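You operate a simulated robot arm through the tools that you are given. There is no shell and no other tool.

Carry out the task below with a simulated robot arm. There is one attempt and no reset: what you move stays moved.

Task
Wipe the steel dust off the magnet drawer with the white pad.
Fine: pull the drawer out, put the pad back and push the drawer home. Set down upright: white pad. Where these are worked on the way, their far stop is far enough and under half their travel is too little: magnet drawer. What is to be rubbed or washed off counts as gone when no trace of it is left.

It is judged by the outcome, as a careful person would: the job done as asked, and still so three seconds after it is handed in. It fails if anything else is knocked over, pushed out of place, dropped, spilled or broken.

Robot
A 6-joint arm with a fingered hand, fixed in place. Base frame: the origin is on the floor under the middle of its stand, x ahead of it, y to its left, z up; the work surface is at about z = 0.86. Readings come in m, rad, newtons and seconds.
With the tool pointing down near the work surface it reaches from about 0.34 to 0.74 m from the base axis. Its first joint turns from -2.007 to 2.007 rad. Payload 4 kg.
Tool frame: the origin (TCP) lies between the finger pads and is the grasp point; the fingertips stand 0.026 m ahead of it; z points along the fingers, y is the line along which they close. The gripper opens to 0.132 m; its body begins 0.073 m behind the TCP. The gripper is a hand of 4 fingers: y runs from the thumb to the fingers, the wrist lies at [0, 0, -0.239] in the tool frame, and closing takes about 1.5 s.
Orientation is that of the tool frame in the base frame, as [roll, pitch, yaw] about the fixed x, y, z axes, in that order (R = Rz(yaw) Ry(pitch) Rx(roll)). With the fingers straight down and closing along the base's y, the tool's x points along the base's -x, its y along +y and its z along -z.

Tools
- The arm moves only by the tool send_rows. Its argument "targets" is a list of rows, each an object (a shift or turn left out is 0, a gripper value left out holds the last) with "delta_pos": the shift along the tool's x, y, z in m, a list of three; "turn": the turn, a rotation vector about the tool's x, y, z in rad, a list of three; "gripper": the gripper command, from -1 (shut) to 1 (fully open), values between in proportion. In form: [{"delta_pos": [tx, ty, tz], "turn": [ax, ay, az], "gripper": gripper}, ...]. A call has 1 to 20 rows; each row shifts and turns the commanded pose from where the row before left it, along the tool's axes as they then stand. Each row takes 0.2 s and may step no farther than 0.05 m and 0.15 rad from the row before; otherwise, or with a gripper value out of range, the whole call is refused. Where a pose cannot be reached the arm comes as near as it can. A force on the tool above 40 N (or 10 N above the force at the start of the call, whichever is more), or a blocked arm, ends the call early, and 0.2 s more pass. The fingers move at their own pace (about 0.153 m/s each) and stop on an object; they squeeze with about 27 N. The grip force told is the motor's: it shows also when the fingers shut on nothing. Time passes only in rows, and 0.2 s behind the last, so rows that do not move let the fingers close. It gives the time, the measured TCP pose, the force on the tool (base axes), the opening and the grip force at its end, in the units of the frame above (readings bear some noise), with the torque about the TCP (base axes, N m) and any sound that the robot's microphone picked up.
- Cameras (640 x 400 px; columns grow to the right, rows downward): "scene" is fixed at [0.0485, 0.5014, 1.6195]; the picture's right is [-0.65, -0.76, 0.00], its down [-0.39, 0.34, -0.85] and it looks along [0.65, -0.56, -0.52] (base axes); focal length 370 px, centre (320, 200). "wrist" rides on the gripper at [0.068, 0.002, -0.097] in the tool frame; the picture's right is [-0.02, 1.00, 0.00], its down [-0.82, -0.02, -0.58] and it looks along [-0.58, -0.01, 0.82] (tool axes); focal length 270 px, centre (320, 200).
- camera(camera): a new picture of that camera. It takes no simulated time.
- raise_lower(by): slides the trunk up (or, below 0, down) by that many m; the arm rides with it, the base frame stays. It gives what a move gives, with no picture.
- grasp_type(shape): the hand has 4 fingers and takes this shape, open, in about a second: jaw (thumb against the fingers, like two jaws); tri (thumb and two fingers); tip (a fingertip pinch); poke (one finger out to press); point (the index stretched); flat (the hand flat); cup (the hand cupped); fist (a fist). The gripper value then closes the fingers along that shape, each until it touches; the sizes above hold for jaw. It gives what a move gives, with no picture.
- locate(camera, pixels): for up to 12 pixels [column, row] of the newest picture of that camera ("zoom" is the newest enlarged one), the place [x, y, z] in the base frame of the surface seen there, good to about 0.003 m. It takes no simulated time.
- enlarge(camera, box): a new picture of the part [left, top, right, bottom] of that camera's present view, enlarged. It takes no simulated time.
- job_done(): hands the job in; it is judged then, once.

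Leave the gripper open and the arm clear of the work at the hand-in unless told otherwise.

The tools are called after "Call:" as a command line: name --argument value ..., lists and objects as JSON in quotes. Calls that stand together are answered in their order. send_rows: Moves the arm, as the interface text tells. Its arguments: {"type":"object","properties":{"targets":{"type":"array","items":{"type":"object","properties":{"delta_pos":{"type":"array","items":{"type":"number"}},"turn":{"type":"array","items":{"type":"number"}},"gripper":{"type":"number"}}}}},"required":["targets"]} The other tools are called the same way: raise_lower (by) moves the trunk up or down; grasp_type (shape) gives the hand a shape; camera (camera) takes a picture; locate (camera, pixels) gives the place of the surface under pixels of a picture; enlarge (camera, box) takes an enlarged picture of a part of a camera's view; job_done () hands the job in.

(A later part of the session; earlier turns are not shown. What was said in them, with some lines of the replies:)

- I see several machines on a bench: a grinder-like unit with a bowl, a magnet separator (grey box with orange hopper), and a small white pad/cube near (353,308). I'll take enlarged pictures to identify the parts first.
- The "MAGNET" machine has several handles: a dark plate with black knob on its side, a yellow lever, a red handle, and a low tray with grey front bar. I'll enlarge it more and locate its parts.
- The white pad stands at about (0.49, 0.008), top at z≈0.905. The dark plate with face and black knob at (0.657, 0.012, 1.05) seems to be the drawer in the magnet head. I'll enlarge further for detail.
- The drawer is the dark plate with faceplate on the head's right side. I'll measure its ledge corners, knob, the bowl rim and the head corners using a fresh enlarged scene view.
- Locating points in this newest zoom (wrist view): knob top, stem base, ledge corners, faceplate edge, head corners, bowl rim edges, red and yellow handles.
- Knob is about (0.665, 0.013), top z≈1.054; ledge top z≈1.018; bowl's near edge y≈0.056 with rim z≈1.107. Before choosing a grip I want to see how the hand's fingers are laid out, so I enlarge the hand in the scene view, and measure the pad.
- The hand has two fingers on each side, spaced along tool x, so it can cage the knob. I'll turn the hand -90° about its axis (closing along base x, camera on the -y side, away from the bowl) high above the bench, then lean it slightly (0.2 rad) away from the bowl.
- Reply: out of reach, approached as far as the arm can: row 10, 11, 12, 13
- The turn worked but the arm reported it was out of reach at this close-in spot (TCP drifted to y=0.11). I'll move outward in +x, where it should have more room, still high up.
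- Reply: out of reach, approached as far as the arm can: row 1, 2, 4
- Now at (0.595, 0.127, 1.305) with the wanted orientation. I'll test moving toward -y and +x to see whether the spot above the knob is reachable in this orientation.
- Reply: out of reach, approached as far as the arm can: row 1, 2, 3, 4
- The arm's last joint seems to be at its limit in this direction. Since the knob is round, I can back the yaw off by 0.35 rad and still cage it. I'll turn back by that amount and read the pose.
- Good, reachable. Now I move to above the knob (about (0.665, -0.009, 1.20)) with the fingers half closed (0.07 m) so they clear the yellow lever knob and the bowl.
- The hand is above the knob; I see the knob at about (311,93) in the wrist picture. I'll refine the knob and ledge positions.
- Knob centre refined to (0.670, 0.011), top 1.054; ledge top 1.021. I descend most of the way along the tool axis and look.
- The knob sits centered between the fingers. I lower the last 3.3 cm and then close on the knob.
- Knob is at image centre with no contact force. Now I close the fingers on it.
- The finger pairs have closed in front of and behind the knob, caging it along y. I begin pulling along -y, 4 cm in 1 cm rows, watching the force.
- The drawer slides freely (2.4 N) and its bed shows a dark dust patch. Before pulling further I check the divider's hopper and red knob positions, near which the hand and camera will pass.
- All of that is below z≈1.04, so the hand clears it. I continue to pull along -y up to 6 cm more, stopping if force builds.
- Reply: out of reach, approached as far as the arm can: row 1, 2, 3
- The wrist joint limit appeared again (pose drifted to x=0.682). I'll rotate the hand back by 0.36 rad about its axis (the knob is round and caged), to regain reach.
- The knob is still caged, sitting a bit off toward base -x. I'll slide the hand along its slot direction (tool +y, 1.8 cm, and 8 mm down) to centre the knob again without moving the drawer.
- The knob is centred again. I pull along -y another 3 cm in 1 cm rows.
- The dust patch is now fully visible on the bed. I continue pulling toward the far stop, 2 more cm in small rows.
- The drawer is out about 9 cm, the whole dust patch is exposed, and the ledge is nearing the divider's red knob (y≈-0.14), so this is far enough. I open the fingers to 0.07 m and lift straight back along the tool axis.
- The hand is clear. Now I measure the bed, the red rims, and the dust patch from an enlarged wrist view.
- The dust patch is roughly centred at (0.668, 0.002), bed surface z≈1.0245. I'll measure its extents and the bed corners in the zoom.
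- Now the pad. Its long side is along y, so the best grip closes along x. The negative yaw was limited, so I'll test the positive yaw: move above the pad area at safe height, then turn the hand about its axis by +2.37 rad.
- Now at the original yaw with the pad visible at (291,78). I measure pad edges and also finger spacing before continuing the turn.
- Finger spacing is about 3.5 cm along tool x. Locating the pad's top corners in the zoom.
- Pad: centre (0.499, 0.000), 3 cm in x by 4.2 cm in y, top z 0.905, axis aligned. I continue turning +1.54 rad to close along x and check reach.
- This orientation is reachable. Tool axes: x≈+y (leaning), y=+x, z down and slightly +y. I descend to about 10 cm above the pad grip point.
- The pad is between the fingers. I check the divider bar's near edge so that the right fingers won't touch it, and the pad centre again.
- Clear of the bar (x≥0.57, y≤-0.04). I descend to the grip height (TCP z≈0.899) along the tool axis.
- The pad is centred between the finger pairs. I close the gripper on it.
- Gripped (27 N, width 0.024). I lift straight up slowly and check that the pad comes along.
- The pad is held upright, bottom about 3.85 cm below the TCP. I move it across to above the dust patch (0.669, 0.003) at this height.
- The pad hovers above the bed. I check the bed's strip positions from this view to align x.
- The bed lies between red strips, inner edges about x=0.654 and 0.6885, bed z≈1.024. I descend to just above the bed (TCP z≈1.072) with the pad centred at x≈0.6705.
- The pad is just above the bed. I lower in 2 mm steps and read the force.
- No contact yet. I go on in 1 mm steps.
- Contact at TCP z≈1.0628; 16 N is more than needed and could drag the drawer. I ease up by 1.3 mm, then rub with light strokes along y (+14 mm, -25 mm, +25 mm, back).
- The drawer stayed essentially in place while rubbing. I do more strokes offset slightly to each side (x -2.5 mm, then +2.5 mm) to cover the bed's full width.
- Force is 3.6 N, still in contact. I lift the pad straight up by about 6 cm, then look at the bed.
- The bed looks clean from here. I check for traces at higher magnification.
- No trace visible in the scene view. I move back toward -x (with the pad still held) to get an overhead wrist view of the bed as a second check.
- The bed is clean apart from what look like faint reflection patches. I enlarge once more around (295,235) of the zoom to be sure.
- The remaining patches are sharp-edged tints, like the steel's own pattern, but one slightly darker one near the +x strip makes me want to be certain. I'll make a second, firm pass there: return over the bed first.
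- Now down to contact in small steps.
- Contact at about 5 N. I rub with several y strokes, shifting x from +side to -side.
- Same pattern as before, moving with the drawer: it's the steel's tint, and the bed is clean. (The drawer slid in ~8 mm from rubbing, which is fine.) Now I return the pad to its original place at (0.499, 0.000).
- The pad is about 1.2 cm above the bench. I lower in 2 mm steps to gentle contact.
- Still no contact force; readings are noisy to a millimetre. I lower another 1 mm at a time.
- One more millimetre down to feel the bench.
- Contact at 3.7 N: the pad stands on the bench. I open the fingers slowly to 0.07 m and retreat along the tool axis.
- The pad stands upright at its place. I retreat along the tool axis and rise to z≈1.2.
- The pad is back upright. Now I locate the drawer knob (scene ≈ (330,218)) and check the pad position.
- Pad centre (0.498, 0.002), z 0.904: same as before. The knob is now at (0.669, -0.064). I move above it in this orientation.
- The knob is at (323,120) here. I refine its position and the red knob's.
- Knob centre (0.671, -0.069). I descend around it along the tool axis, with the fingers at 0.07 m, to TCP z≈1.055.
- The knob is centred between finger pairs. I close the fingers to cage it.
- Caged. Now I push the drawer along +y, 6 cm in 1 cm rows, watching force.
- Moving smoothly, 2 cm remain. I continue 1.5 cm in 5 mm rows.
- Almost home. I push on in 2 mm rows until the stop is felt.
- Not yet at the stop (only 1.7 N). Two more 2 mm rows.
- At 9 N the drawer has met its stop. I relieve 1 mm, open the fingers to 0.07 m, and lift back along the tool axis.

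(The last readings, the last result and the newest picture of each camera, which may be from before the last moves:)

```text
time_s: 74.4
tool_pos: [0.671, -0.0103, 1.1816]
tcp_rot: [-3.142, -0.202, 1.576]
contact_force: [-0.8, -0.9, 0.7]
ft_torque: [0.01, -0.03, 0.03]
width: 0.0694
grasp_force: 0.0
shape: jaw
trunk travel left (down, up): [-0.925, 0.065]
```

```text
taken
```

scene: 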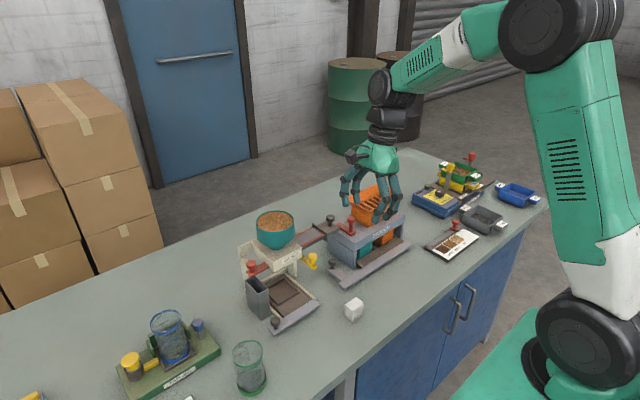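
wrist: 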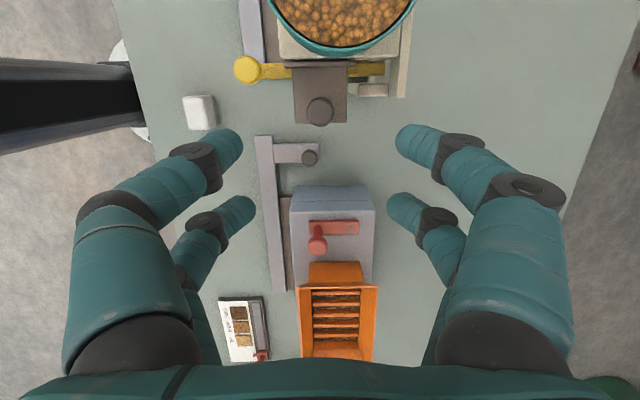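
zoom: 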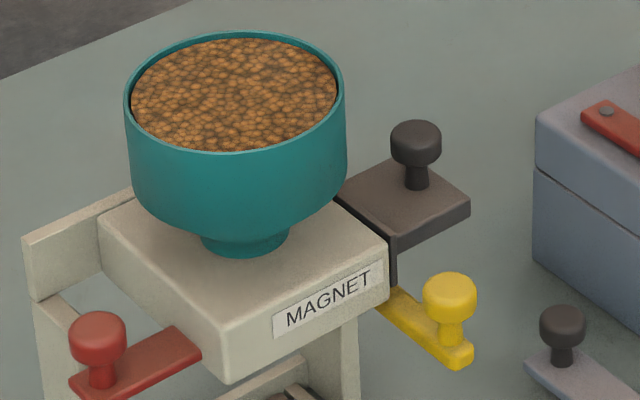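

The drawer looks exactly as at the start: home. I now raise the arm, move back clear of the work, and open the gripper fully.

Call:
send_rows --targets '[{"delta_pos": [0.007, 0, -0.0343]}, {"delta_pos": [0.007, 0, -0.0343]}, {"delta_pos": [-0.004, -0.034, 0]}, {"delta_pos": [-0.004, -0.034, 0]}, {"delta_pos": [0, -0.034, 0]}, {"delta_pos": [0, -0.034, 0]}, {"delta_pos": [0, -0.03, 0], "gripper": 1}, {}, {}, {}]'

Call:
camera --camera "scene"

Call:
enlarge --camera "scene" --box '[220, 180, 440, 340]'

```text
time_s: 76.6
tool_pos: [0.505, -0.0182, 1.2489]
tcp_rot: [3.141, -0.201, 1.575]
contact_force: [0.3, 0.6, -0.2]
ft_torque: [0.0, -0.03, 0.0]
width: 0.1322
grasp_force: 0.1
shape: jaw
trunk travel left (down, up): [-0.925, 0.065]
```

```text
taken
```

scene: 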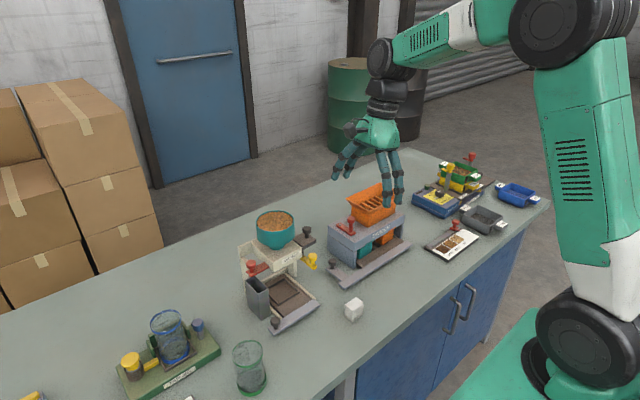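

```text
2.50 times, centred on (330, 260) of scene
```

zoom: 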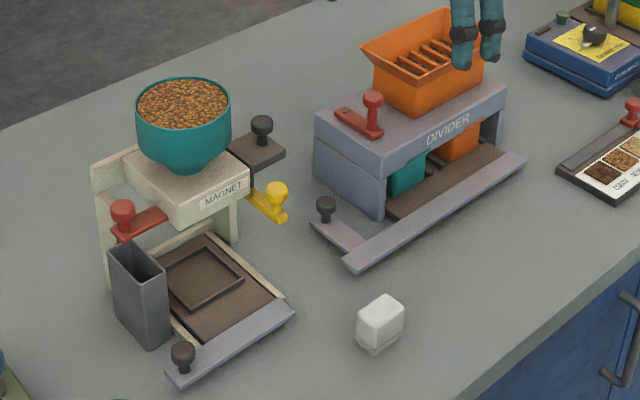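

Everything matches the starting layout: the drawer is home, the pad is upright in its place, the bed was wiped clean with no visible trace, and the arm is clear with the gripper open. I hand the job in.

Call:
job_done

```text
The job is handed in.
```

I wiped the steel dust off the magnet drawer with the white pad, and the job is handed in.

- **Drawer:** I pulled it out about 9 cm, which bared the whole dust patch. I stopped there because the divider's red knob was close, and I did not feel a far stop. After wiping, I pushed it home until it met its stop at about 9 N. It looks the same as in the first picture.
- **Dust:** I rubbed the drawer plate in two passes, covering its full width. In enlarged views from both cameras I saw no dust. The faint tints left on the plate did not change after the second pass, so I took them to be the steel's own pattern.
- **Pad:** It stands upright within about 2 mm of its starting place.
- **Surroundings:** In the last pictures nothing else looks moved or spilled. The arm is clear of the work and the gripper is fully open.
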